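You operate a simulated robot arm through the tools that you are given. There is no shell and no other tool. Be economical: measure what you need, move in short steps, check, and stop when the job is done.

The job below is to be done with a simulated robot arm. You get a single attempt, and the scene is never put back.

JOB
Ease the grey board's wire to 30 kg, catch back on, retighten to 90 kg and log week 39.
Fine: grey catch off to ease, on again at 30 kg; the week goes on the grey week dial; never wind 15 kg over its first reading.

Only the result counts: the job must be done as asked and must still hold three seconds after the hand-in. Knocking over, shifting, dropping, spilling or breaking anything else fails it.

ROBOT AND FRAMES
A 6-joint arm with a two-finger parallel gripper, fixed in place. Base frame: the origin is at the foot of the arm, x ahead of it, y to its left, z up. Lengths are in cm, angles in rad, forces in N, time in s.
With the tool pointing down near the work surface it reaches from about 22 to 62 cm from the base axis. Its first joint turns from -1.152 to 1.152 rad. Payload 2.7 kg.
The tool frame sits at the grasp point between the pads (the TCP): z along the fingers, y along the line on which they close. The tips reach 2.3 cm beyond it. The gripper opens to 9.4 cm. The fingers are 3.8 cm wide and 1 cm thick; the gripper's body (5.4 by 9.6 cm) begins 3.9 cm behind the TCP.
Orientation is that of the tool frame in the base frame, as a unit quaternion [x, y, z, w]. With the fingers straight down and closing along the base's y, the tool's x points along the base's -x, its y along +y and its z along -z.

CONTROLS
- The arm moves only by the tool servo_tool. Its argument "motion" is one flat list of numbers, 6 for each row, row after row: the shift along the tool's x, y, z in units of 25 mm (1.0 is 25 mm), then the turn, a rotation vector about the tool's x, y, z in units of 4 degrees (1.0 is 4 degrees). In form: [tx, ty, tz, ax, ay, az, tx, ty, tz, ax, ay, az, ...]. A call has 1 to 10 rows; each row shifts and turns the commanded pose from where the row before left it, along the tool's axes as they then stand. "claw" is the finger opening in cm, from 0 to 9.4, set as the call begins (left out, the last holds). A call with a number of a shift or a turn outside -1 to 1 is refused whole. A row lasts 0.2 s, in which the tool goes at most 5 cm and 0.15 rad; a call with a longer step from one row to the next is refused whole, and so is a gripper value outside its range. A pose out of reach is approached as far as the arm can. The call stops where the force on the tool passes 40 N (or 10 N more than at its start, if that is more) or the arm is blocked; 0.2 s more then pass. Each finger travels about 4.5 cm/s and halts on what it meets, pressing with about 44 N; the grip force reading is that of the motor and also rises with nothing between the fingers. The clock runs only during rows and for 0.2 s after the last one: add rows that do not move to give the fingers time. It gives the time, the measured TCP pose, the force on the tool (base axes), the opening and the grip force at its end, in the units of the frame above (readings bear some noise), with the torque about the TCP (base axes, N m) and any sound that the robot's microphone picked up.
- Cameras (640 x 400 px; columns grow to the right, rows downward): "scene" is fixed at [7.7, -44.38, 138.98]; the picture's right is [0.78, -0.62, 0.00], its down [-0.51, -0.65, -0.56] and it looks along [0.35, 0.44, -0.83] (base axes); focal length 214 px, centre (320, 200). "wrist" rides on the gripper at [8.6, 1.6, -7.4] in the tool frame; the picture's right is [-0.18, 0.98, 0.00], its down [-0.58, -0.11, -0.81] and it looks along [-0.79, -0.15, 0.59] (tool axes); focal length 243 px, centre (320, 200). There is no depth. A picture from a camera that has moved, and an enlarged one, comes with that camera's place and axes in the base frame and with its lens. The place of the scene camera against the robot may be out by one fixed shift of up to 2.5 cm in any direction.
- capture(camera): a new picture of that camera. The clock stands still meanwhile.
- inspect(camera, box): a new picture of the part [left, top, right, bottom] of that camera's present view, enlarged. The clock stands still meanwhile.
- sign_off(): hands the job in; it is judged then, once.

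Work in short steps. Places have to be worked out from the pictures, the camera data and where the tool is seen: move nearer, look again, correct. Check each grasp and each placing, and mend what went wrong. You have 120 turns and 76 pictures in all, those below and enlarged ones among them. Open the gripper and draw the arm clear of the work before you hand the job in, unless the task says otherwise; then end with one line.

The tools are called by a JSON object that holds its "name" and its "arguments". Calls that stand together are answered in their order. servo_tool: Moves the arm, as the interface text tells. Its arguments: {"type":"object","properties":{"motion":{"type":"array"},"claw":{"type":"number"}},"required":["motion"]} The other tools are called the same way: capture (camera) takes a picture; inspect (camera, box) takes an enlarged picture of a part of a camera's view; sign_off () hands the job in.

At the start:

```text
time: 0.0
tool_pos: [28.03, -8.52, 133.07]
tcp_rot: [0.0, 1.0, 0.0, 0.0]
contact_force: [0.1, -0.2, -0.5]
moment: [0.0, -0.01, -0.02]
opening: 9.39
gripper_force: 0.1
```

scene: 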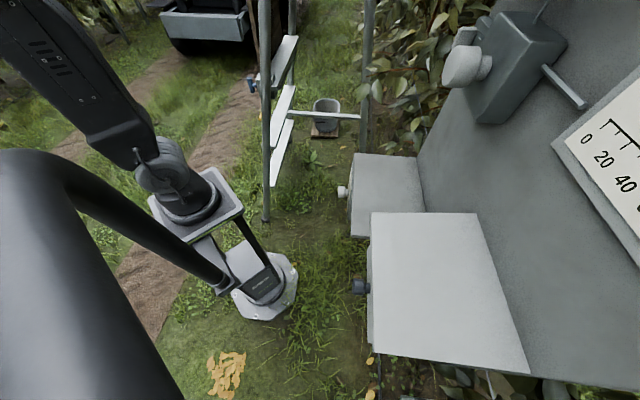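
wrist: 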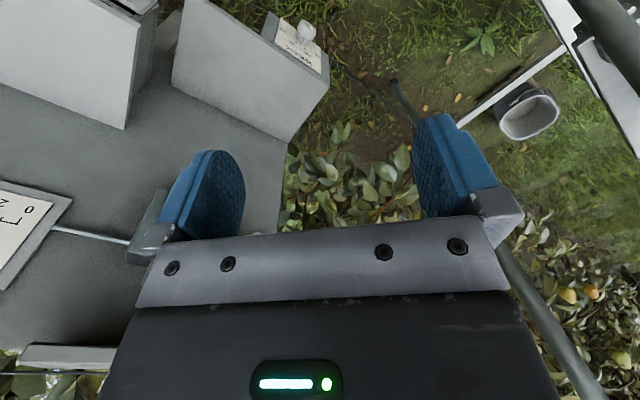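

The first pictures show a board with boxes, knobs and a dial; I'll look at the scene picture enlarged before moving.

{"name": "inspect", "arguments": {"camera": "scene", "box": [320, 0, 640, 200]}}

{"name": "inspect", "arguments": {"camera": "scene", "box": [320, 140, 640, 400]}}

{"name": "inspect", "arguments": {"camera": "wrist", "box": [0, 0, 360, 225]}}

```text
2.00 times, centred on (480, 100) of scene
camera zoom: at [7.7, -44.38, 138.98], right [0.78, -0.62, 0.0], down [-0.51, -0.65, -0.56], along [0.35, 0.44, -0.83], focal length 429 px, centre (0, 400)
```

zoom: 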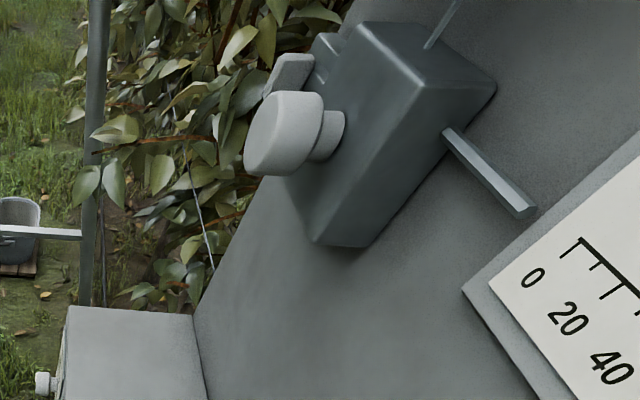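

```text
1.54 times, centred on (480, 270) of scene
camera zoom: at [7.7, -44.38, 138.98], right [0.78, -0.62, 0.0], down [-0.51, -0.65, -0.56], along [0.35, 0.44, -0.83], focal length 330 px, centre (74, 92)
```

zoom: 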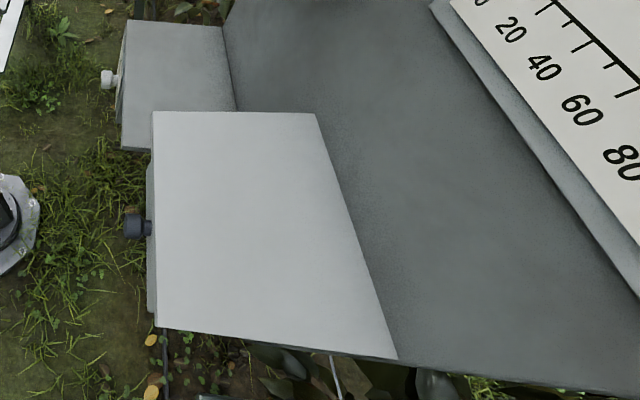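

```text
1.78 times, centred on (180, 112) of wrist
camera zoom: at [19.41, -7.01, 140.47], right [0.18, 0.98, 0.0], down [0.58, -0.11, 0.81], along [0.79, -0.15, -0.59], focal length 431 px, centre (569, 356)
```

zoom: 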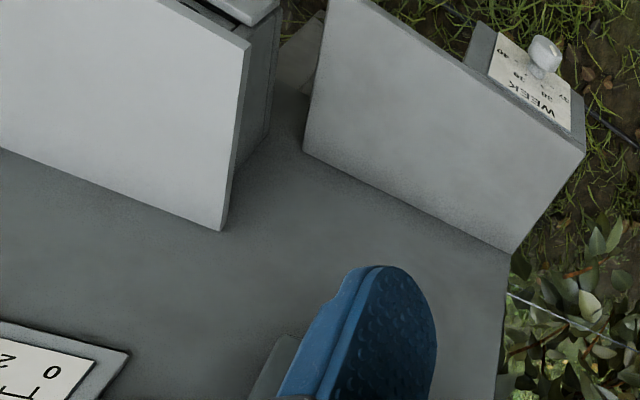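

The boxes sit ahead at about x≈35, with a gauge toward −y. I'll tilt the wrist camera up in place to see the board face-on.

{"name": "servo_tool", "arguments": {"motion": [0.5, 0, -0.5, 0, -1, 0, 0.5, 0, -0.5, 0, -1, 0, 0.5, 0, -0.5, 0, -1, 0, 0.5, 0, 0, 0, -1, 0, 0.5, 0, 0, 0, -1, 0]}}

{"name": "capture", "arguments": {"camera": "wrist"}}

{"name": "capture", "arguments": {"camera": "scene"}}

```text
time: 1.2
tool_pos: [21.64, -8.48, 135.83]
tcp_rot: [0.0, 0.985, 0.001, 0.174]
contact_force: [0.4, 0.9, -0.2]
moment: [0.0, -0.02, 0.0]
opening: 9.4
gripper_force: 0.1
```

```text
70 pictures are left
camera wrist: at [10.96, -6.91, 139.9], right [0.17, 0.98, 0.06], down [0.27, -0.11, 0.96], along [0.95, -0.15, -0.28], focal length 243 px, centre (320, 200)
```

wrist: 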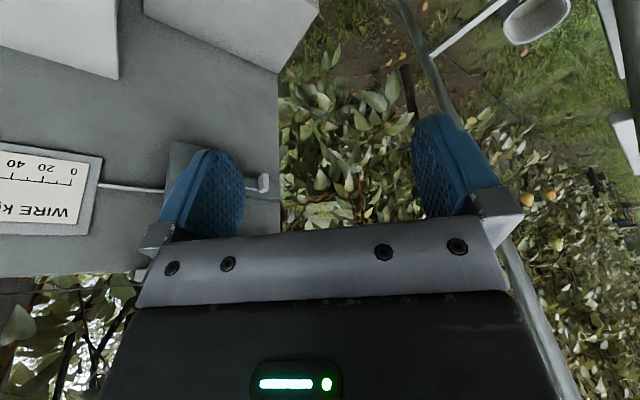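

```text
69 pictures are left
```

scene: 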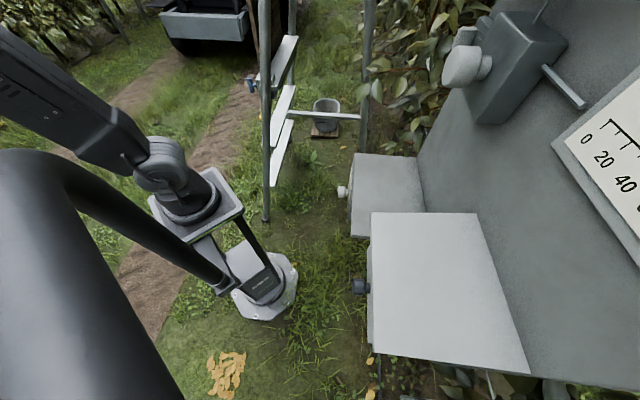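

The board extends toward −y, facing the robot. I'll shift in −y and yaw the camera that way.

{"name": "servo_tool", "arguments": {"motion": [0.2, -0.8, 0, 0.34, 0, 0.94, 0.2, -0.8, 0, 0.34, 0, 0.94, 0.2, -0.8, 0, 0.34, 0, 0.94, 0.2, -0.8, 0, 0.34, 0, 0.94]}}

{"name": "capture", "arguments": {"camera": "wrist"}}

```text
time: 2.2
tool_pos: [18.93, -16.45, 135.04]
tcp_rot: [0.137, 0.975, -0.024, 0.172]
contact_force: [-0.4, 0.4, 0.9]
moment: [0.0, 0.04, 0.01]
opening: 9.43
gripper_force: 0.1
```

```text
68 pictures are left
camera wrist: at [9.01, -11.91, 139.14], right [0.44, 0.9, 0.06], down [0.23, -0.18, 0.96], along [0.87, -0.4, -0.28], focal length 243 px, centre (320, 200)
```

wrist: 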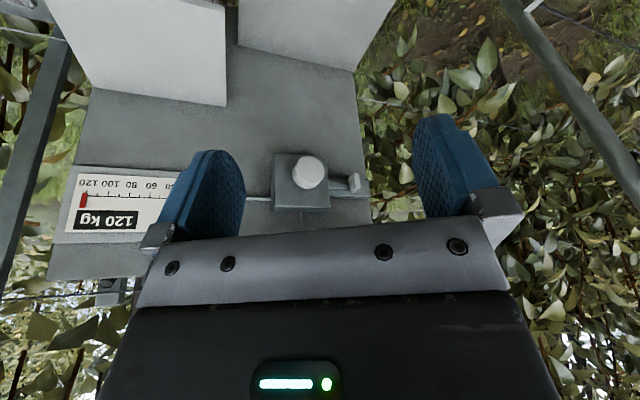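

Gauge reads about 120 kg; the winder and catch are to its right. I'll enlarge them.

{"name": "inspect", "arguments": {"camera": "wrist", "box": [60, 120, 220, 250]}}

{"name": "inspect", "arguments": {"camera": "wrist", "box": [240, 130, 380, 220]}}

{"name": "inspect", "arguments": {"camera": "wrist", "box": [40, 0, 400, 110]}}

```text
3.08 times, centred on (140, 185) of wrist
camera zoom: at [9.01, -11.91, 139.14], right [0.44, 0.9, 0.06], down [0.23, -0.18, 0.96], along [0.87, -0.4, -0.28], focal length 746 px, centre (874, 246)
```

zoom: 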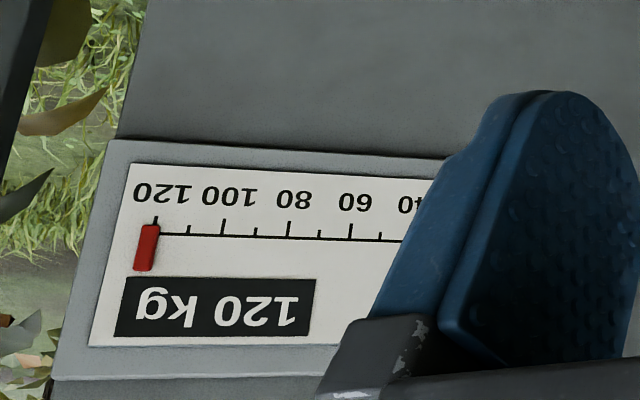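

```text
4.44 times, centred on (310, 175) of wrist
camera zoom: at [9.01, -11.91, 139.14], right [0.44, 0.9, 0.06], down [0.23, -0.18, 0.96], along [0.87, -0.4, -0.28], focal length 1078 px, centre (364, 311)
```

zoom: 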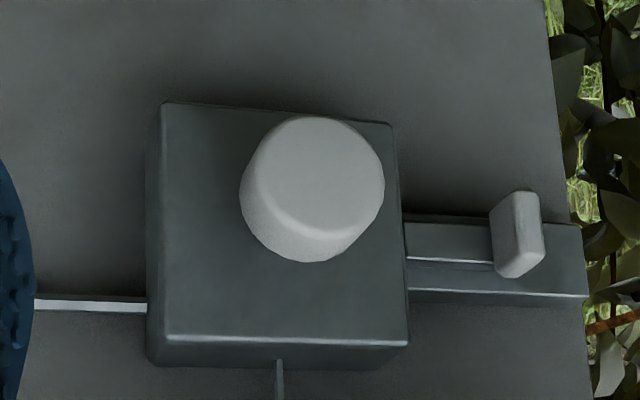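

```text
1.78 times, centred on (220, 55) of wrist
camera zoom: at [9.01, -11.91, 139.14], right [0.44, 0.9, 0.06], down [0.23, -0.18, 0.96], along [0.87, -0.4, -0.28], focal length 431 px, centre (498, 458)
```

zoom: 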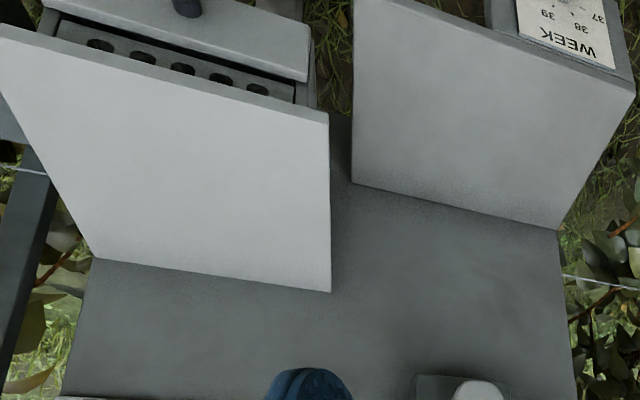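

I'll go straight down ~25 cm (about 14 cm clear of the box fronts) to see the lower boxes.

{"name": "servo_tool", "arguments": {"motion": [0.34, 0, 0.94, 0, 0, 0, 0.34, 0, 0.94, 0, 0, 0, 0.34, 0, 0.94, 0, 0, 0, 0.34, 0, 0.94, 0, 0, 0, 0.34, 0, 0.94, 0, 0, 0, 0.34, 0, 0.94, 0, 0, 0, 0.34, 0, 0.94, 0, 0, 0, 0.34, 0, 0.94, 0, 0, 0]}}

{"name": "capture", "arguments": {"camera": "wrist"}}

```text
time: 4.0
tool_pos: [19.02, -16.38, 115.13]
tcp_rot: [0.137, 0.975, -0.024, 0.172]
contact_force: [-0.4, 0.2, 0.6]
moment: [0.01, 0.02, 0.01]
opening: 9.43
gripper_force: 0.1
```

```text
64 pictures are left
camera wrist: at [9.16, -11.92, 119.22], right [0.44, 0.9, 0.06], down [0.23, -0.18, 0.96], along [0.87, -0.4, -0.28], focal length 243 px, centre (320, 200)
```

wrist: 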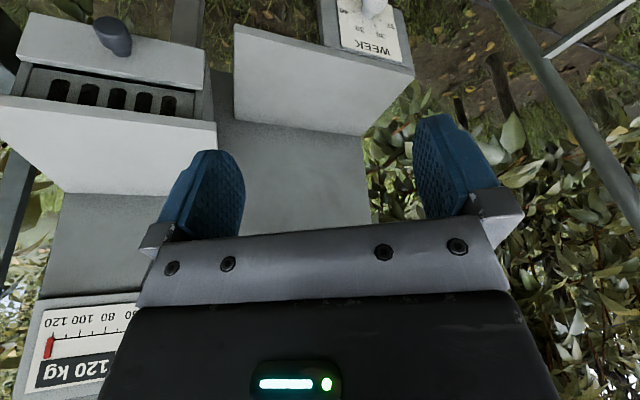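

Enlarging both lower boxes to understand the week dial and the slotted box.

{"name": "inspect", "arguments": {"camera": "wrist", "box": [310, 0, 430, 75]}}

{"name": "inspect", "arguments": {"camera": "wrist", "box": [0, 0, 240, 150]}}

```text
5.33 times, centred on (370, 38) of wrist
camera zoom: at [9.16, -11.92, 119.22], right [0.44, 0.9, 0.06], down [0.23, -0.18, 0.96], along [0.87, -0.4, -0.28], focal length 1294 px, centre (53, 1067)
```

zoom: 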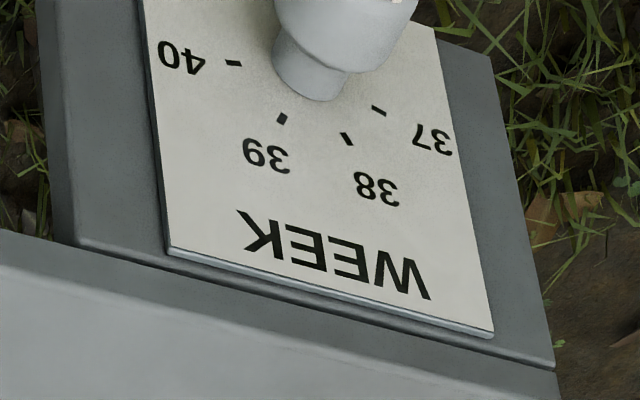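

```text
2.67 times, centred on (120, 75) of wrist
camera zoom: at [9.16, -11.92, 119.22], right [0.44, 0.9, 0.06], down [0.23, -0.18, 0.96], along [0.87, -0.4, -0.28], focal length 647 px, centre (853, 533)
```

zoom: 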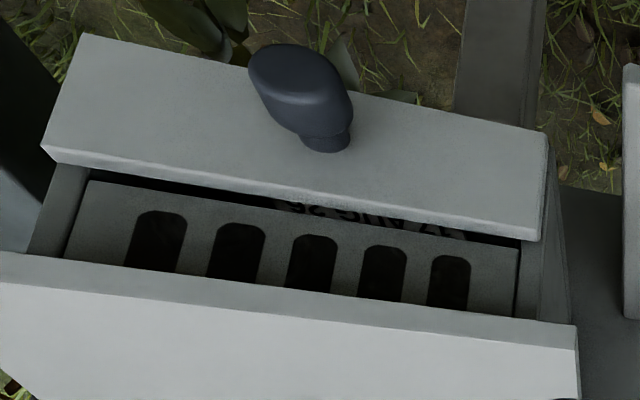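

I'll go lower and level the camera to see the week dial knob and the left box's front and inner text.

{"name": "servo_tool", "arguments": {"motion": [0.34, 0, 0.94, 0, 0, 0, 0.34, 0, 0.94, 0, 0, 0, 0.34, 0, 0.94, 0, 0, 0, 0.34, 0, 0.94, 0, 0, 0, 0.34, 0, 0.94, 0, 0, 0, 0.34, 0, 0.94, 0, 0, 0, 0.34, 0, 0.94, 0, 0, 0]}}

{"name": "capture", "arguments": {"camera": "wrist"}}

```text
time: 5.6
tool_pos: [19.61, -17.22, 98.09]
tcp_rot: [0.137, 0.975, -0.024, 0.173]
contact_force: [-0.4, -0.1, -0.4]
moment: [0.03, 0.01, -0.02]
opening: 9.39
gripper_force: 0.1
out of reach, approached as far as the arm can: row 6, 7
```

```text
61 pictures are left
camera wrist: at [9.84, -12.74, 102.11], right [0.44, 0.9, 0.06], down [0.23, -0.18, 0.96], along [0.87, -0.4, -0.29], focal length 243 px, centre (320, 200)
```

wrist: 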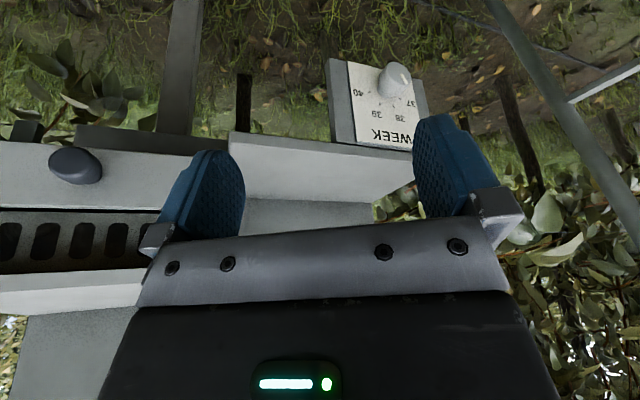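

Enlarge the dial and left box.

{"name": "inspect", "arguments": {"camera": "wrist", "box": [320, 50, 440, 160]}}

{"name": "inspect", "arguments": {"camera": "wrist", "box": [0, 120, 200, 320]}}

```text
3.64 times, centred on (380, 105) of wrist
camera zoom: at [9.84, -12.74, 102.11], right [0.44, 0.9, 0.06], down [0.23, -0.18, 0.96], along [0.87, -0.4, -0.29], focal length 882 px, centre (102, 546)
```

zoom: 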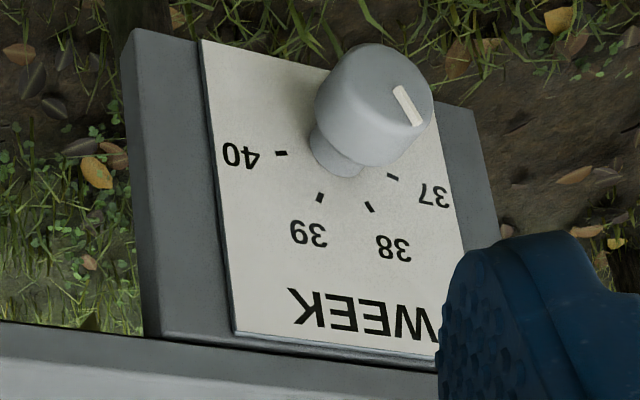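

```text
2.00 times, centred on (100, 220) of wrist
camera zoom: at [9.84, -12.74, 102.11], right [0.44, 0.9, 0.06], down [0.23, -0.18, 0.96], along [0.87, -0.4, -0.29], focal length 485 px, centre (760, 160)
```

zoom: 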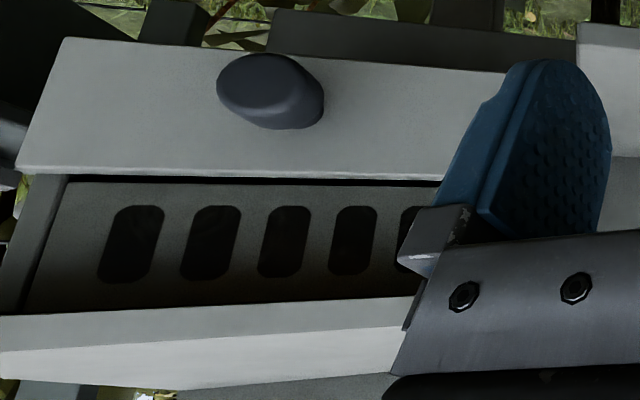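

Triangulated: the board's horizontal direction is (0.707,0.707), it faces (−0.707,0.707); week dial axis ≈(41.7,−15.8,77.0), pointer at 38. The winder is near (44.7,−30.4,122). I'll go back up for a close look at winder, catch and gauge.

{"name": "servo_tool", "arguments": {"motion": [-0.34, 0, -0.94, 0, 0, 0, -0.34, 0, -0.94, 0, 0, 0, -0.34, 0, -0.94, 0, 0, 0, -0.34, 0, -0.94, 0, 0, 0, -0.34, 0, -0.94, 0, 0, 0, -0.34, 0, -0.94, 0, 0, 0, -0.34, 0, -0.94, 0, 0, 0, -0.34, 0, -0.94, 0, 0, 0, -0.34, 0, -0.94, 0, 0, 0, -0.34, 0, -0.94, 0, 0, 0]}}

{"name": "servo_tool", "arguments": {"motion": [-0.34, 0, -0.94, 0.34, 0, 0.94, -0.34, 0, -0.94, 0.34, 0, 0.94, -0.34, 0, -0.94, 0.34, 0, 0.94, -0.34, 0, -0.94, 0.34, 0, 0.94, -0.3, -0.9, 0, 0.34, 0, 0.94, -0.2, -0.9, 0, 0, 0, 0, -0.2, -0.9, 0, 0, 0, 0, -0.2, -0.9, 0, 0, 0, 0]}}

{"name": "capture", "arguments": {"camera": "wrist"}}

```text
time: 7.8
tool_pos: [19.52, -17.09, 122.89]
tcp_rot: [0.137, 0.975, -0.023, 0.172]
contact_force: [0.1, 0.6, 0.6]
moment: [0.01, -0.02, 0.0]
opening: 9.4
gripper_force: 0.0
```

```text
time: 9.6
tool_pos: [16.1, -25.86, 133.77]
tcp_rot: [0.304, 0.937, -0.054, 0.165]
contact_force: [-0.2, -0.4, 0.2]
moment: [-0.02, 0.03, 0.01]
opening: 9.4
gripper_force: 0.1
```

```text
58 pictures are left
camera wrist: at [8.48, -18.3, 137.84], right [0.72, 0.69, 0.06], down [0.15, -0.25, 0.96], along [0.68, -0.68, -0.29], focal length 243 px, centre (320, 200)
```

wrist: 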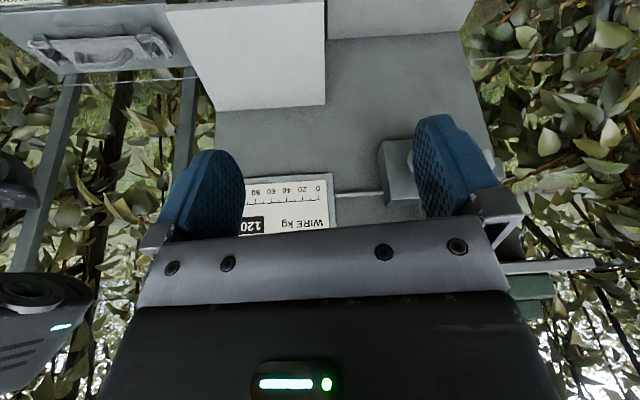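

Winder is hidden by the right finger; shift right ~13 cm.

{"name": "servo_tool", "arguments": {"motion": [-0.145, 0.785, 0, 0, 0, 0, -0.145, 0.785, 0, 0, 0, 0, -0.145, 0.785, 0, 0, 0, 0, -0.145, 0.785, 0, 0, 0, 0, -0.145, 0.785, 0, 0, 0, 0, -0.145, 0.785, 0, 0, 0, 0]}}

{"name": "capture", "arguments": {"camera": "wrist"}}

{"name": "inspect", "arguments": {"camera": "wrist", "box": [250, 80, 470, 220]}}

```text
time: 11.0
tool_pos: [24.87, -17.53, 134.5]
tcp_rot: [0.304, 0.937, -0.053, 0.166]
contact_force: [0.1, 0.6, 0.3]
moment: [0.0, 0.01, 0.0]
opening: 9.41
gripper_force: 0.0
```

```text
57 pictures are left
camera wrist: at [17.16, -9.91, 138.51], right [0.72, 0.69, 0.06], down [0.15, -0.25, 0.96], along [0.68, -0.68, -0.29], focal length 243 px, centre (320, 200)
```

wrist: 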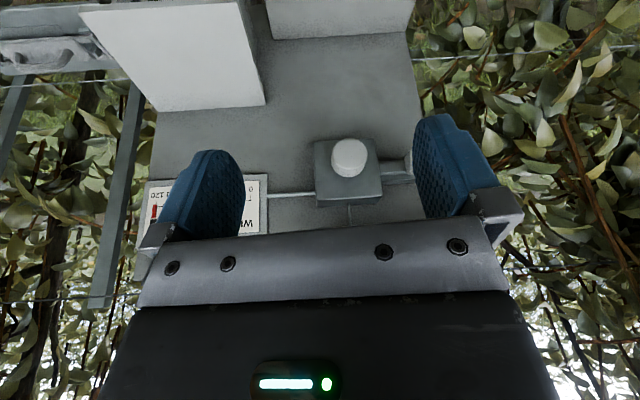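

```text
2.86 times, centred on (360, 150) of wrist
camera zoom: at [17.16, -9.91, 138.51], right [0.72, 0.69, 0.06], down [0.15, -0.25, 0.96], along [0.68, -0.68, -0.29], focal length 693 px, centre (206, 343)
```

zoom: 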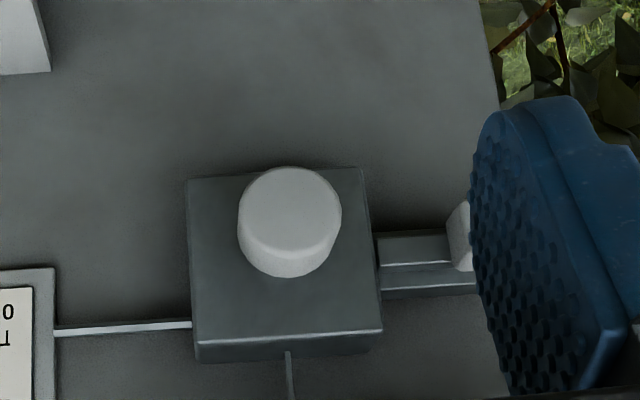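

Winder knob front centre ≈(44.7,−30.2,121.5), Ø≈5.4 cm; catch tab ≈ u 20–22 (54.5,−25.5,122). I'll move in front of the catch with the gripper still down, then tilt it horizontal.

{"name": "servo_tool", "arguments": {"motion": [-0.75, 0.567, 0.582, 0, 0, 0, -0.75, 0.567, 0.582, 0, 0, 0, -0.75, 0.567, 0.582, 0, 0, 0, -0.75, 0.567, 0.582, 0, 0, 0, -0.75, 0.567, 0.582, 0, 0, 0, -0.75, 0.567, 0.582, 0, 0, 0, -0.75, 0.567, 0.582, 0, 0, 0]}}

{"name": "servo_tool", "arguments": {"motion": [0, 0, 0, 0, -1, 0, 0, 0, 0, 0, -1, 0, 0, 0, 0, 0, -1, 0, 0, 0, 0, 0, -1, 0, 0, 0, 0, 0, -1, 0, 0, 0, 0, 0, -1, 0, 0, 0, 0, 0, -1, 0, 0, 0, 0, 0, -1, 0, 0, 0, 0, 0, -1, 0]}}

{"name": "capture", "arguments": {"camera": "wrist"}}

{"name": "capture", "arguments": {"camera": "scene"}}

```text
time: 12.6
tool_pos: [43.5, -18.65, 129.37]
tcp_rot: [0.304, 0.937, -0.053, 0.165]
contact_force: [0.6, -0.3, -0.4]
moment: [0.0, 0.0, -0.02]
opening: 9.4
gripper_force: 0.1
```

```text
time: 14.6
tool_pos: [43.45, -18.72, 129.65]
tcp_rot: [0.272, 0.84, -0.143, 0.447]
contact_force: [0.5, 0.0, 0.1]
moment: [-0.01, -0.01, -0.03]
opening: 9.38
gripper_force: 0.1
```

```text
55 pictures are left
camera wrist: at [35.47, -10.97, 126.56], right [0.66, 0.73, 0.15], down [-0.34, 0.11, 0.93], along [0.67, -0.67, 0.33], focal length 243 px, centre (320, 200)
```

wrist: 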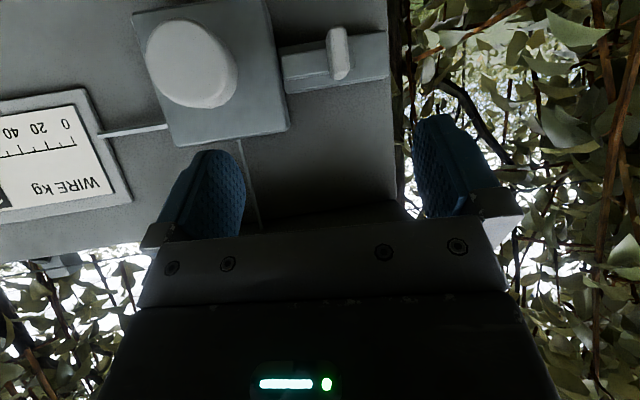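

```text
54 pictures are left
```

scene: 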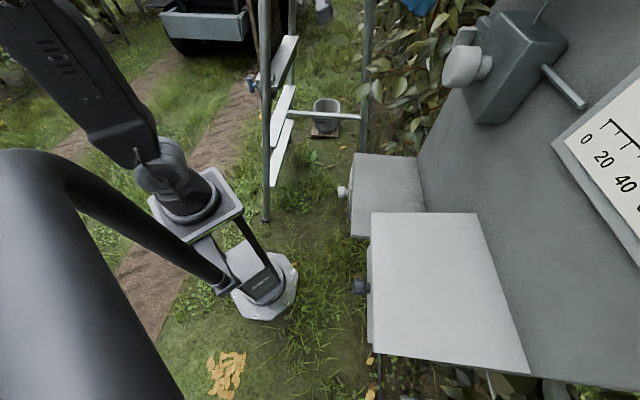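

Good view of the catch; enlarge it.

{"name": "inspect", "arguments": {"camera": "wrist", "box": [130, 0, 400, 150]}}

```text
2.37 times, centred on (265, 75) of wrist
camera zoom: at [35.47, -10.97, 126.56], right [0.66, 0.73, 0.15], down [-0.34, 0.11, 0.93], along [0.67, -0.67, 0.33], focal length 575 px, centre (450, 496)
```

zoom: 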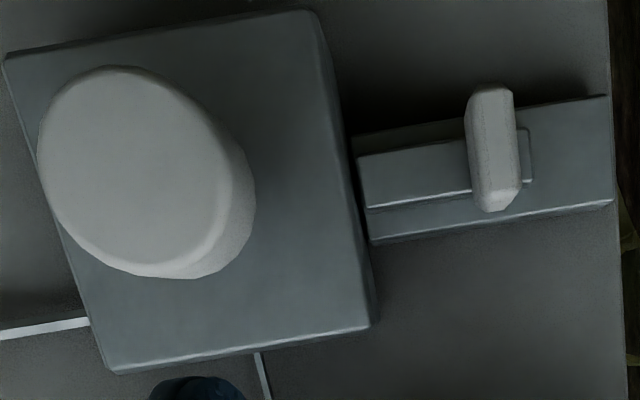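

The catch is a sliding bolt into the winder box; tab at (54.7,−25.1,122.0), slide right = off. Next: level the tool fully toward the board.

{"name": "servo_tool", "arguments": {"motion": [0, 0, 0, 0, -1, 0, 0, 0, 0, 0, -1, 0, 0, 0, 0, 0, -1, 0, 0, 0, 0, 0, -1, 0, 0, 0, 0, 0, -1, 0, 0, 0, 0, 0, -1, 0, 0, 0, 0, 0, -1, 0, 0, 0, 0, 0, -1, 0, 0, 0, 0, 0, -0.5, 0]}}

{"name": "servo_tool", "arguments": {"motion": [0.5, 0.5, 0.5, 0.8, 0, 0, 0.6, 0.4, 0.4, 0.8, 0, 0, 0.6, 0.4, 0.4, 0.7, 0, 0]}}

```text
time: 16.6
tool_pos: [43.33, -18.65, 129.43]
tcp_rot: [0.219, 0.672, -0.218, 0.672]
contact_force: [-0.3, 0.5, 0.2]
moment: [0.0, 0.0, -0.01]
opening: 9.37
gripper_force: 0.0
```

```text
time: 17.4
tool_pos: [47.9, -18.3, 125.35]
tcp_rot: [0.273, 0.652, -0.272, 0.652]
contact_force: [-0.4, -0.6, -0.1]
moment: [0.03, -0.01, 0.03]
opening: 9.4
gripper_force: 0.1
```

Orientation good; u≈20.9, n≈−46.8. Lower to z≈122 and check the alignment.

{"name": "servo_tool", "arguments": {"motion": [0.68, 0, 0.2, 0, 0, 0, 0.68, 0, 0.2, 0, 0, 0]}}

{"name": "capture", "arguments": {"camera": "wrist"}}

```text
time: 18.0
tool_pos: [48.58, -18.95, 121.85]
tcp_rot: [0.271, 0.653, -0.271, 0.653]
contact_force: [0.0, 0.8, 0.9]
moment: [0.0, -0.04, 0.0]
opening: 9.39
gripper_force: 0.0
```

```text
52 pictures are left
camera wrist: at [44.51, -12.6, 113.32], right [0.7, 0.69, 0.18], down [-0.65, 0.5, 0.58], along [0.31, -0.52, 0.79], focal length 243 px, centre (320, 200)
```

wrist: 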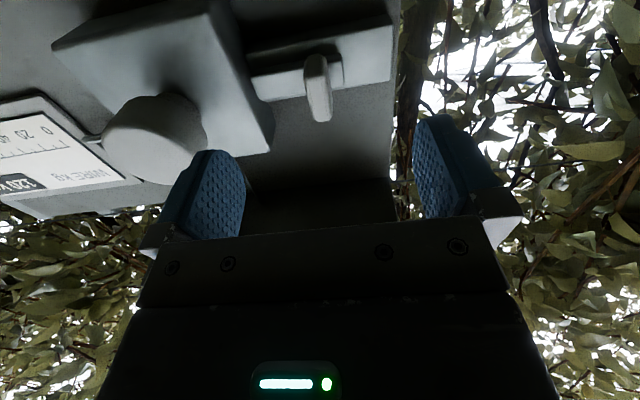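

Tab is centred. Narrow the fingers to 5 cm and advance ~7 cm so they straddle the tab.

{"name": "servo_tool", "arguments": {"motion": [0, 0, 0, 0, 0, 0, 0, 0, 0, 0, 0, 0, 0, 0, 0.5, 0, 0, 0, 0, 0, 0.6, 0, 0, 0, 0, 0, 0.6, 0, 0, 0, 0, 0, 0.6, 0, 0, 0, 0, 0, 0.5, 0, 0, 0], "claw": 5}}

{"name": "capture", "arguments": {"camera": "wrist"}}

```text
time: 19.6
tool_pos: [53.71, -24.02, 121.94]
tcp_rot: [0.272, 0.653, -0.271, 0.653]
contact_force: [0.2, -0.1, -0.2]
moment: [-0.02, -0.02, -0.03]
opening: 4.98
gripper_force: 0.2
```

```text
51 pictures are left
camera wrist: at [49.47, -17.51, 113.34], right [0.7, 0.69, 0.19], down [-0.65, 0.49, 0.58], along [0.31, -0.52, 0.79], focal length 243 px, centre (320, 200)
```

wrist: 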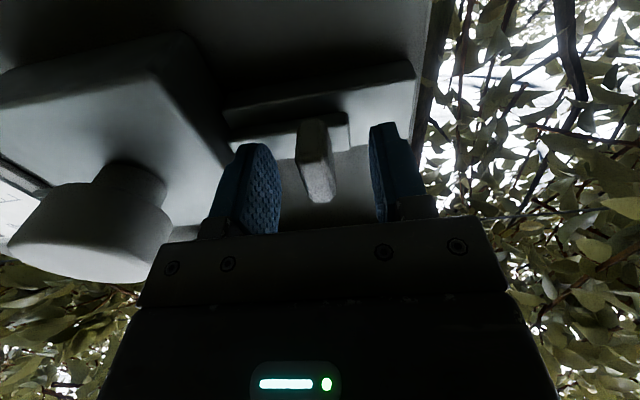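

The tab sits between the fingers. Close on it, then slide right about 1 cm and read force.

{"name": "servo_tool", "arguments": {"motion": [0, 0, 0, 0, 0, 0, 0, 0, 0, 0, 0, 0, 0, 0, 0, 0, 0, 0, 0, 0, 0, 0, 0, 0], "claw": 0.3}}

{"name": "servo_tool", "arguments": {"motion": [0, 0.2, 0, 0, 0, 0, 0, 0.2, 0, 0, 0, 0]}}

{"name": "capture", "arguments": {"camera": "wrist"}}

```text
time: 20.6
tool_pos: [53.55, -23.91, 121.93]
tcp_rot: [0.272, 0.653, -0.272, 0.653]
contact_force: [-0.5, -2.8, -0.9]
moment: [-0.19, -0.02, 0.09]
opening: 1.46
gripper_force: 45.2
```

```text
time: 21.2
tool_pos: [54.34, -23.17, 121.97]
tcp_rot: [0.271, 0.654, -0.27, 0.653]
contact_force: [2.0, -3.6, -1.7]
moment: [-0.74, -0.57, 0.09]
opening: 1.42
gripper_force: 44.5
```

```text
50 pictures are left
camera wrist: at [50.23, -16.74, 113.33], right [0.7, 0.69, 0.18], down [-0.65, 0.49, 0.58], along [0.31, -0.53, 0.79], focal length 243 px, centre (320, 200)
```

wrist: 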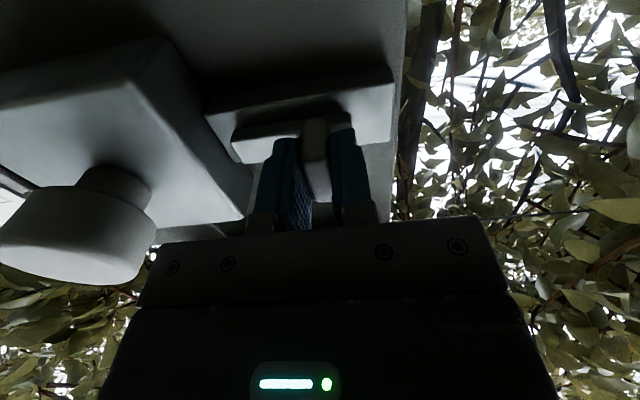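

The bolt slid clear of the box by ~1 cm with little force. Continue to its end stop.

{"name": "servo_tool", "arguments": {"motion": [0, 0.2, 0, 0, 0, 0, 0, 0.2, 0, 0, 0, 0]}}

{"name": "capture", "arguments": {"camera": "wrist"}}

```text
time: 21.8
tool_pos: [54.83, -22.53, 122.02]
tcp_rot: [0.272, 0.653, -0.271, 0.652]
contact_force: [3.9, -3.5, -2.8]
moment: [-0.51, -0.27, 0.08]
opening: 1.45
gripper_force: 44.7
```

```text
49 pictures are left
camera wrist: at [50.91, -16.05, 113.34], right [0.7, 0.69, 0.18], down [-0.65, 0.49, 0.58], along [0.31, -0.53, 0.79], focal length 243 px, centre (320, 200)
```

wrist: 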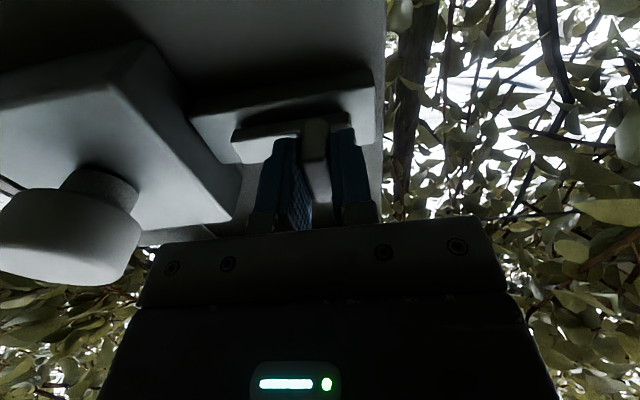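

Still free; go another ~0.8 cm in small steps to find the stop.

{"name": "servo_tool", "arguments": {"motion": [0, 0.16, 0, 0, 0, 0, 0, 0.16, 0, 0, 0, 0]}}

{"name": "capture", "arguments": {"camera": "wrist"}}

```text
time: 22.4
tool_pos: [55.57, -21.87, 121.91]
tcp_rot: [0.272, 0.653, -0.27, 0.653]
contact_force: [1.3, 1.0, 2.5]
moment: [0.95, 1.15, 0.09]
opening: 1.44
gripper_force: 45.4
```

```text
48 pictures are left
camera wrist: at [51.51, -15.46, 113.32], right [0.7, 0.69, 0.19], down [-0.65, 0.49, 0.58], along [0.31, -0.52, 0.79], focal length 243 px, centre (320, 200)
```

wrist: 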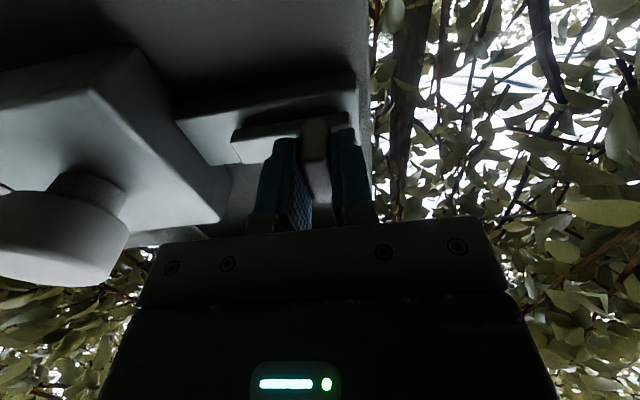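

Catch has travelled ~2.9 cm to its stop. Release, back off and check gauge/catch.

{"name": "servo_tool", "arguments": {"motion": [0, 0, 0, 0, 0, 0, 0, 0, 0, 0, 0, 0, 0, 0, 0, 0, 0, 0, 0, 0, -0.6, 0, 0, 0, 0, 0, -0.8, 0, 0, 0, 0, -0.3, -1, 0, 0, 0, 0, -0.6, -1, 0, 0, 0, 0, -0.9, -1, 0, 0, 0, 0, -0.9, -0.4, 0, 0, 0], "claw": 5}}

{"name": "capture", "arguments": {"camera": "wrist"}}

{"name": "capture", "arguments": {"camera": "scene"}}

```text
time: 24.4
tool_pos: [42.13, -18.2, 121.89]
tcp_rot: [0.273, 0.653, -0.271, 0.652]
contact_force: [-0.5, 1.0, 0.9]
moment: [0.01, 0.0, 0.01]
opening: 5.0
gripper_force: 0.1
```

```text
47 pictures are left
camera wrist: at [38.06, -11.83, 113.27], right [0.7, 0.69, 0.18], down [-0.65, 0.49, 0.58], along [0.31, -0.53, 0.79], focal length 243 px, centre (320, 200)
```

wrist: 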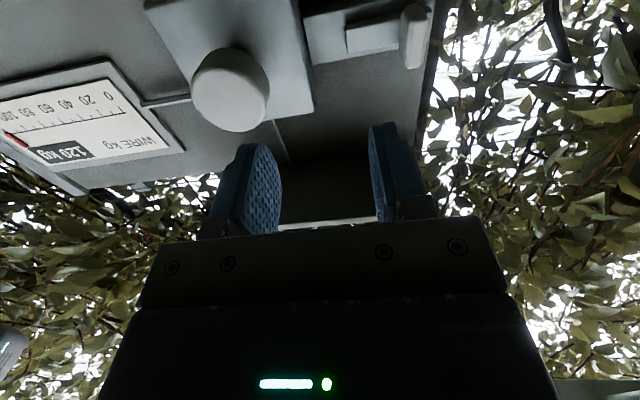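

```text
46 pictures are left
```

scene: 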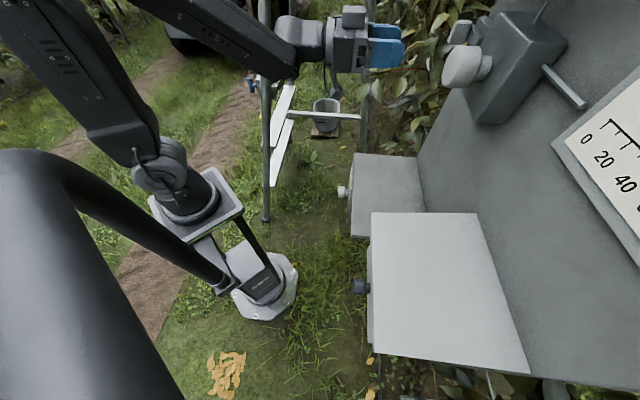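

Gauge unchanged at 120 kg and catch is off. Move in front of the winder knob with gripper open wide.

{"name": "servo_tool", "arguments": {"motion": [0.04, -0.665, 0, 0, 0, 0, 0.04, -0.665, 0, 0, 0, 0, 0.04, -0.665, 0, 0, 0, 0, 0.04, -0.665, 0, 0, 0, 0], "claw": 8.5}}

{"name": "capture", "arguments": {"camera": "wrist"}}

```text
time: 25.4
tool_pos: [37.55, -22.86, 121.45]
tcp_rot: [0.273, 0.653, -0.271, 0.653]
contact_force: [0.7, -0.7, -0.2]
moment: [-0.01, 0.0, 0.04]
opening: 8.52
gripper_force: 0.0
```

```text
45 pictures are left
camera wrist: at [33.43, -16.49, 112.83], right [0.7, 0.69, 0.19], down [-0.65, 0.49, 0.58], along [0.31, -0.53, 0.79], focal length 243 px, centre (320, 200)
```

wrist: 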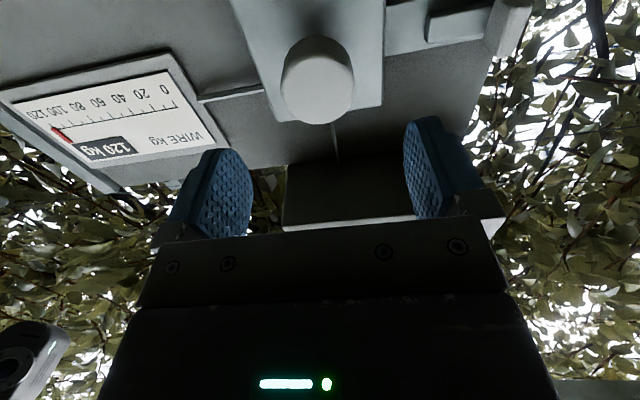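

The gauge is readable from this standoff, and the knob is centred. Advance ~10.5 cm so the fingers straddle the knob.

{"name": "servo_tool", "arguments": {"motion": [-0.03, -0.02, 0.84, 0, 0, 0, -0.03, -0.02, 0.84, 0, 0, 0, -0.03, -0.02, 0.84, 0, 0, 0, -0.03, -0.02, 0.84, 0, 0, 0, -0.02, 0, 0.84, 0, 0, 0]}}

{"name": "capture", "arguments": {"camera": "wrist"}}

{"name": "capture", "arguments": {"camera": "scene"}}

```text
time: 26.6
tool_pos: [44.85, -30.5, 121.7]
tcp_rot: [0.274, 0.652, -0.272, 0.652]
contact_force: [-0.5, -0.7, 0.8]
moment: [0.02, 0.02, 0.01]
opening: 8.5
gripper_force: 0.1
```

```text
44 pictures are left
camera wrist: at [40.83, -24.11, 113.15], right [0.7, 0.69, 0.18], down [-0.64, 0.5, 0.58], along [0.31, -0.53, 0.79], focal length 243 px, centre (320, 200)
```

wrist: 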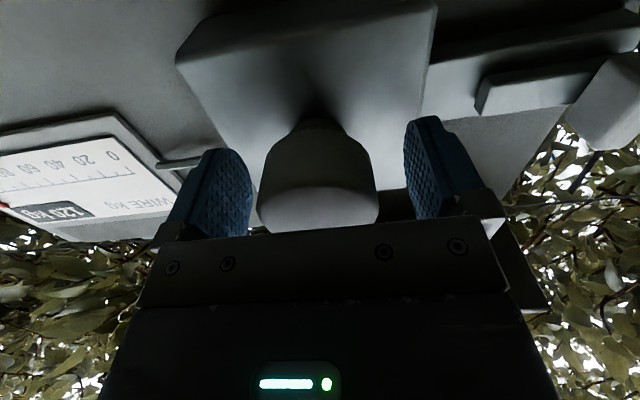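

```text
43 pictures are left
```

scene: 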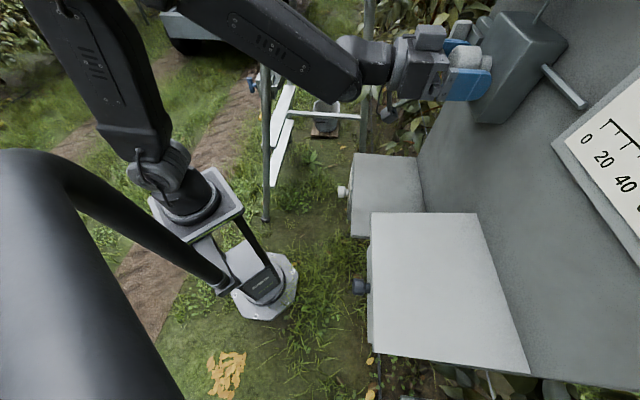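

Knob is between the fingers. Close on it.

{"name": "servo_tool", "arguments": {"motion": [0, -0.05, 0, 0, 0, 0, 0, 0, 0, 0, 0, 0, 0, 0, 0, 0, 0, 0, 0, 0, 0, 0, 0, 0], "claw": 3}}

{"name": "servo_tool", "arguments": {"motion": [0, 0, 0, 0, 0, 1, 0, 0, 0, 0, 0, 1]}}

{"name": "capture", "arguments": {"camera": "wrist"}}

```text
time: 27.6
tool_pos: [44.72, -30.73, 121.75]
tcp_rot: [0.274, 0.653, -0.273, 0.652]
contact_force: [-0.2, -3.5, -0.1]
moment: [0.19, 0.18, 0.03]
opening: 5.4
gripper_force: 44.7
```

```text
time: 28.2
tool_pos: [44.76, -30.64, 121.94]
tcp_rot: [0.31, 0.645, -0.234, 0.659]
contact_force: [-26.3, 9.9, -27.4]
moment: [-0.21, -0.24, -0.31]
opening: 5.4
gripper_force: 44.3
out of reach, approached as far as the arm can: row 2
```

```text
42 pictures are left
camera wrist: at [41.23, -23.47, 113.64], right [0.68, 0.67, 0.29], down [-0.68, 0.44, 0.58], along [0.27, -0.59, 0.76], focal length 243 px, centre (320, 200)
```

wrist: 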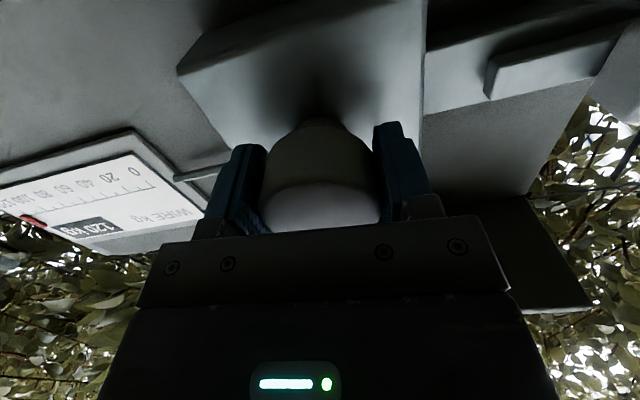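

Roll this way seems to run out of joint range; the label may have changed. Enlarge the gauge.

{"name": "inspect", "arguments": {"camera": "wrist", "box": [0, 120, 220, 260]}}

```text
2.86 times, centred on (110, 190) of wrist
camera zoom: at [41.23, -23.47, 113.64], right [0.68, 0.67, 0.29], down [-0.68, 0.44, 0.58], along [0.27, -0.59, 0.76], focal length 693 px, centre (920, 229)
```

zoom: 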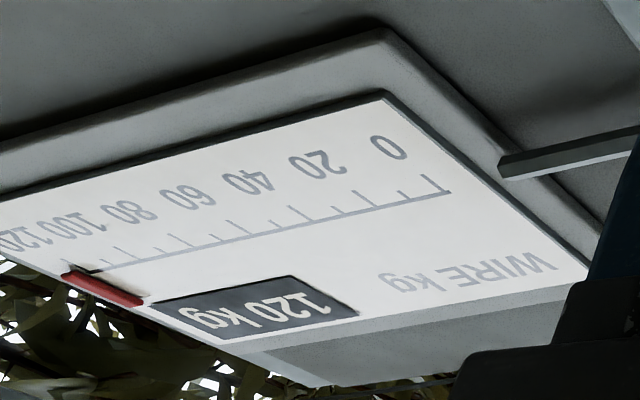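

Still 120 kg. Turn the other way (about −16° net change) and check.

{"name": "servo_tool", "arguments": {"motion": [0, 0, 0, 0, 0, -1, 0, 0, 0, 0, 0, -1, 0, 0, 0, 0, 0, -1, 0, 0, 0, 0, 0, -1]}}

{"name": "capture", "arguments": {"camera": "wrist"}}

```text
time: 29.2
tool_pos: [44.78, -30.64, 121.88]
tcp_rot: [0.228, 0.676, -0.315, 0.626]
contact_force: [-23.7, 0.1, -29.0]
moment: [0.38, 0.37, -0.47]
opening: 5.37
gripper_force: 45.5
```

```text
40 pictures are left
camera wrist: at [39.74, -25.02, 113.28], right [0.71, 0.7, 0.04], down [-0.58, 0.55, 0.61], along [0.4, -0.46, 0.79], focal length 243 px, centre (320, 200)
```

wrist: 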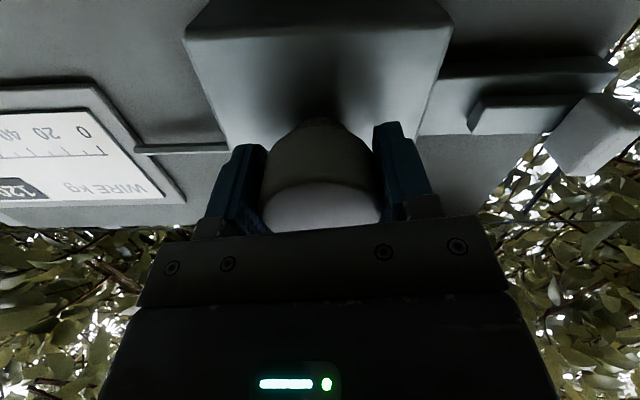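

Check the number, then release to clear the ~38 N side load.

{"name": "inspect", "arguments": {"camera": "wrist", "box": [0, 80, 200, 220]}}

{"name": "servo_tool", "arguments": {"motion": [0, 0, 0, 0, 0, 0, 0, 0, 0, 0, 0, 0, 0, 0, 0, 0, 0, 0], "claw": 8}}

```text
2.86 times, centred on (100, 150) of wrist
camera zoom: at [39.74, -25.02, 113.28], right [0.71, 0.7, 0.04], down [-0.58, 0.55, 0.61], along [0.4, -0.46, 0.79], focal length 693 px, centre (949, 343)
```

zoom: 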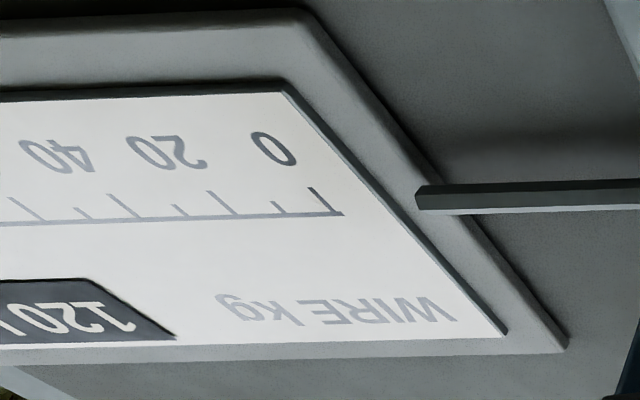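

```text
time: 30.0
tool_pos: [45.0, -30.71, 122.59]
tcp_rot: [0.227, 0.669, -0.317, 0.632]
contact_force: [0.7, -0.4, 0.5]
moment: [0.0, -0.02, 0.0]
opening: 8.02
gripper_force: 0.1
```

No change yet and the grip was off-centre vertically. Re-centre, then roll −80° open so that closing centres the height and I can test joint range.

{"name": "servo_tool", "arguments": {"motion": [0.4, -0.02, 0, 0, 0, 0, 0, 0, 0, 0, 0, -1, 0, 0, 0, 0, 0, -1, 0, 0, 0, 0, 0, -1, 0, 0, 0, 0, 0, -1, 0, 0, 0, 0, 0, -1, 0, 0, 0, 0, 0, -1, 0, 0, 0, 0, 0, -1, 0, 0, 0, 0, 0, -1, 0, 0, 0, 0, 0, -1], "claw": 8}}

{"name": "servo_tool", "arguments": {"motion": [0, 0, 0, 0, 0, -1, 0, 0, 0, 0, 0, -1, 0, 0, 0, 0, 0, -1, 0, 0, 0, 0, 0, -1, 0, 0, 0, 0, 0, -1, 0, 0, 0, 0, 0, -1, 0, 0, 0, 0, 0, -1, 0, 0, 0, 0, 0, -1, 0, 0, 0, 0, 0, -1, 0, 0, 0, 0, 0, -1], "claw": 8}}

{"name": "capture", "arguments": {"camera": "wrist"}}

```text
time: 32.2
tool_pos: [44.83, -30.74, 121.64]
tcp_rot: [0.01, 0.707, -0.498, 0.502]
contact_force: [-0.4, 0.2, 0.1]
moment: [0.02, 0.03, 0.0]
opening: 8.0
gripper_force: 0.1
```

```text
time: 34.4
tool_pos: [44.93, -30.73, 121.68]
tcp_rot: [-0.234, 0.668, -0.639, 0.302]
contact_force: [0.3, -0.2, -0.5]
moment: [-0.01, 0.0, -0.01]
opening: 7.97
gripper_force: 0.1
```

```text
38 pictures are left
camera wrist: at [33.69, -31.34, 119.2], right [0.2, 0.2, -0.96], down [-0.16, 0.97, 0.17], along [0.97, 0.12, 0.23], focal length 243 px, centre (320, 200)
```

wrist: 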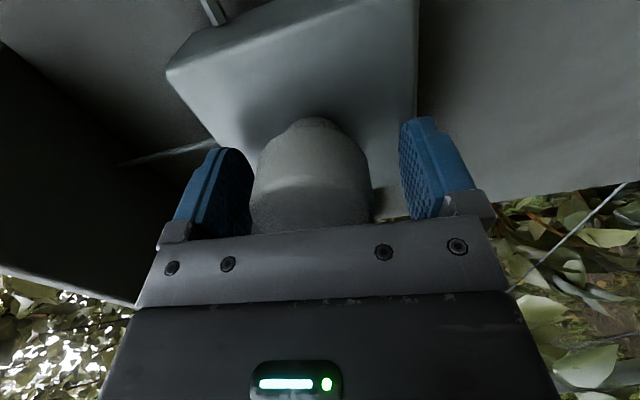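

Close here to find the knob's vertical centre.

{"name": "servo_tool", "arguments": {"motion": [0, 0, 0, 0, 0, 0, 0, 0, 0, 0, 0, 0, 0, 0, 0, 0, 0, 0], "claw": 3}}

```text
time: 35.2
tool_pos: [44.8, -30.86, 122.02]
tcp_rot: [-0.231, 0.666, -0.642, 0.303]
contact_force: [5.7, -5.0, 16.0]
moment: [0.02, 0.04, 0.02]
opening: 5.32
gripper_force: 45.4
```

Knob axis is at about u 9.9, z 122.05. Correct the command, then turn −24° and read the torque.

{"name": "servo_tool", "arguments": {"motion": [0, -0.14, 0, 0, 0, 0, 0, 0, 0, 0, 0, -1, 0, 0, 0, 0, 0, -1, 0, 0, 0, 0, 0, -1]}}

{"name": "servo_tool", "arguments": {"motion": [0, 0, 0, 0, 0, -1, 0, 0, 0, 0, 0, -1, 0, 0, 0, 0, 0, -1]}}

{"name": "capture", "arguments": {"camera": "wrist"}}

```text
time: 36.2
tool_pos: [44.9, -30.68, 122.03]
tcp_rot: [0.302, -0.64, 0.667, -0.233]
contact_force: [1.3, -3.7, 7.0]
moment: [-0.39, -0.39, -0.91]
opening: 5.38
gripper_force: 44.9
```

```text
time: 37.0
tool_pos: [44.88, -30.76, 122.04]
tcp_rot: [0.368, -0.605, 0.687, -0.161]
contact_force: [2.7, -4.5, 2.8]
moment: [-0.49, -0.52, -0.88]
opening: 5.35
gripper_force: 44.6
```

```text
37 pictures are left
camera wrist: at [33.46, -31.58, 123.19], right [-0.09, -0.09, -0.99], down [-0.15, 0.99, -0.07], along [0.98, 0.14, -0.11], focal length 243 px, centre (320, 200)
```

wrist: 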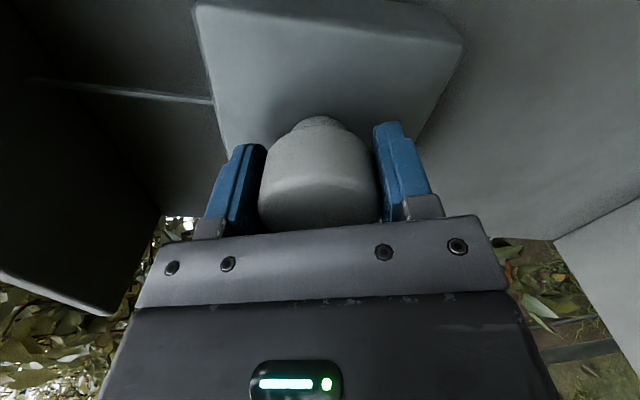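

Torque about the knob axis is near zero. Release, back off and roll back to read the gauge.

{"name": "servo_tool", "arguments": {"motion": [0, 0, 0, 0, 0, 0, 0, 0, 0, 0, 0, 0, 0, 0, -1, 0, 0, 0, 0, 0, -1, 0, 0, 0, 0, 0, -1, 0, 0, 1, 0, 0, -1, 0, 0, 1, 0, 0, 0, 0, 0, 1, 0, 0, 0, 0, 0, 1, 0, 0, 0, 0, 0, 1, 0, 0, 0, 0, 0, 1], "claw": 8}}

{"name": "servo_tool", "arguments": {"motion": [0, 0, 0, 0, 0, 1, 0, 0, 0, 0, 0, 1, 0, 0, 0, 0, 0, 1, 0, 0, 0, 0, 0, 1, 0, 0, 0, 0, 0, 1, 0, 0, 0, 0, 0, 1, 0, 0, 0, 0, 0, 1, 0, 0, 0, 0, 0, 1, 0, 0, 0, 0, 0, 1, 0, 0, 0, 0, 0, 1]}}

{"name": "servo_tool", "arguments": {"motion": [0, 0, 0, 0, 0, 1, 0, 0, 0, 0, 0, 1, 0, 0, 0, 0, 0, 1, 0, 0, 0, 0, 0, 1, 0, 0, 0, 0, 0, 1, 0, 0, 0, 0, 0, 1, 0, 0, 0, 0, 0, 1, 0, 0, 0, 0, 0, 1, 0, 0, 0, 0, 0, 1, 0, 0, 0, 0, 0, 1]}}

{"name": "capture", "arguments": {"camera": "wrist"}}

```text
time: 39.2
tool_pos: [37.75, -23.69, 121.91]
tcp_rot: [-0.234, 0.667, -0.639, 0.303]
contact_force: [0.1, -0.4, -0.3]
moment: [0.0, 0.05, -0.02]
opening: 7.99
gripper_force: 0.1
```

```text
time: 41.4
tool_pos: [37.81, -23.63, 122.1]
tcp_rot: [0.008, 0.707, -0.496, 0.504]
contact_force: [-0.2, 0.1, 0.6]
moment: [-0.01, 0.02, 0.0]
opening: 8.03
gripper_force: 0.1
```

```text
time: 43.6
tool_pos: [37.87, -23.72, 122.01]
tcp_rot: [0.249, 0.662, -0.293, 0.643]
contact_force: [-0.4, 0.7, 0.6]
moment: [-0.02, 0.01, 0.0]
opening: 8.01
gripper_force: 0.0
```

```text
36 pictures are left
camera wrist: at [33.29, -17.69, 113.32], right [0.7, 0.7, 0.12], down [-0.62, 0.52, 0.59], along [0.35, -0.49, 0.8], focal length 243 px, centre (320, 200)
```

wrist: 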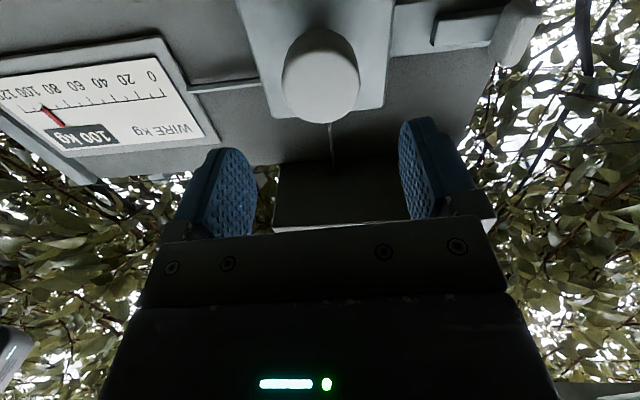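

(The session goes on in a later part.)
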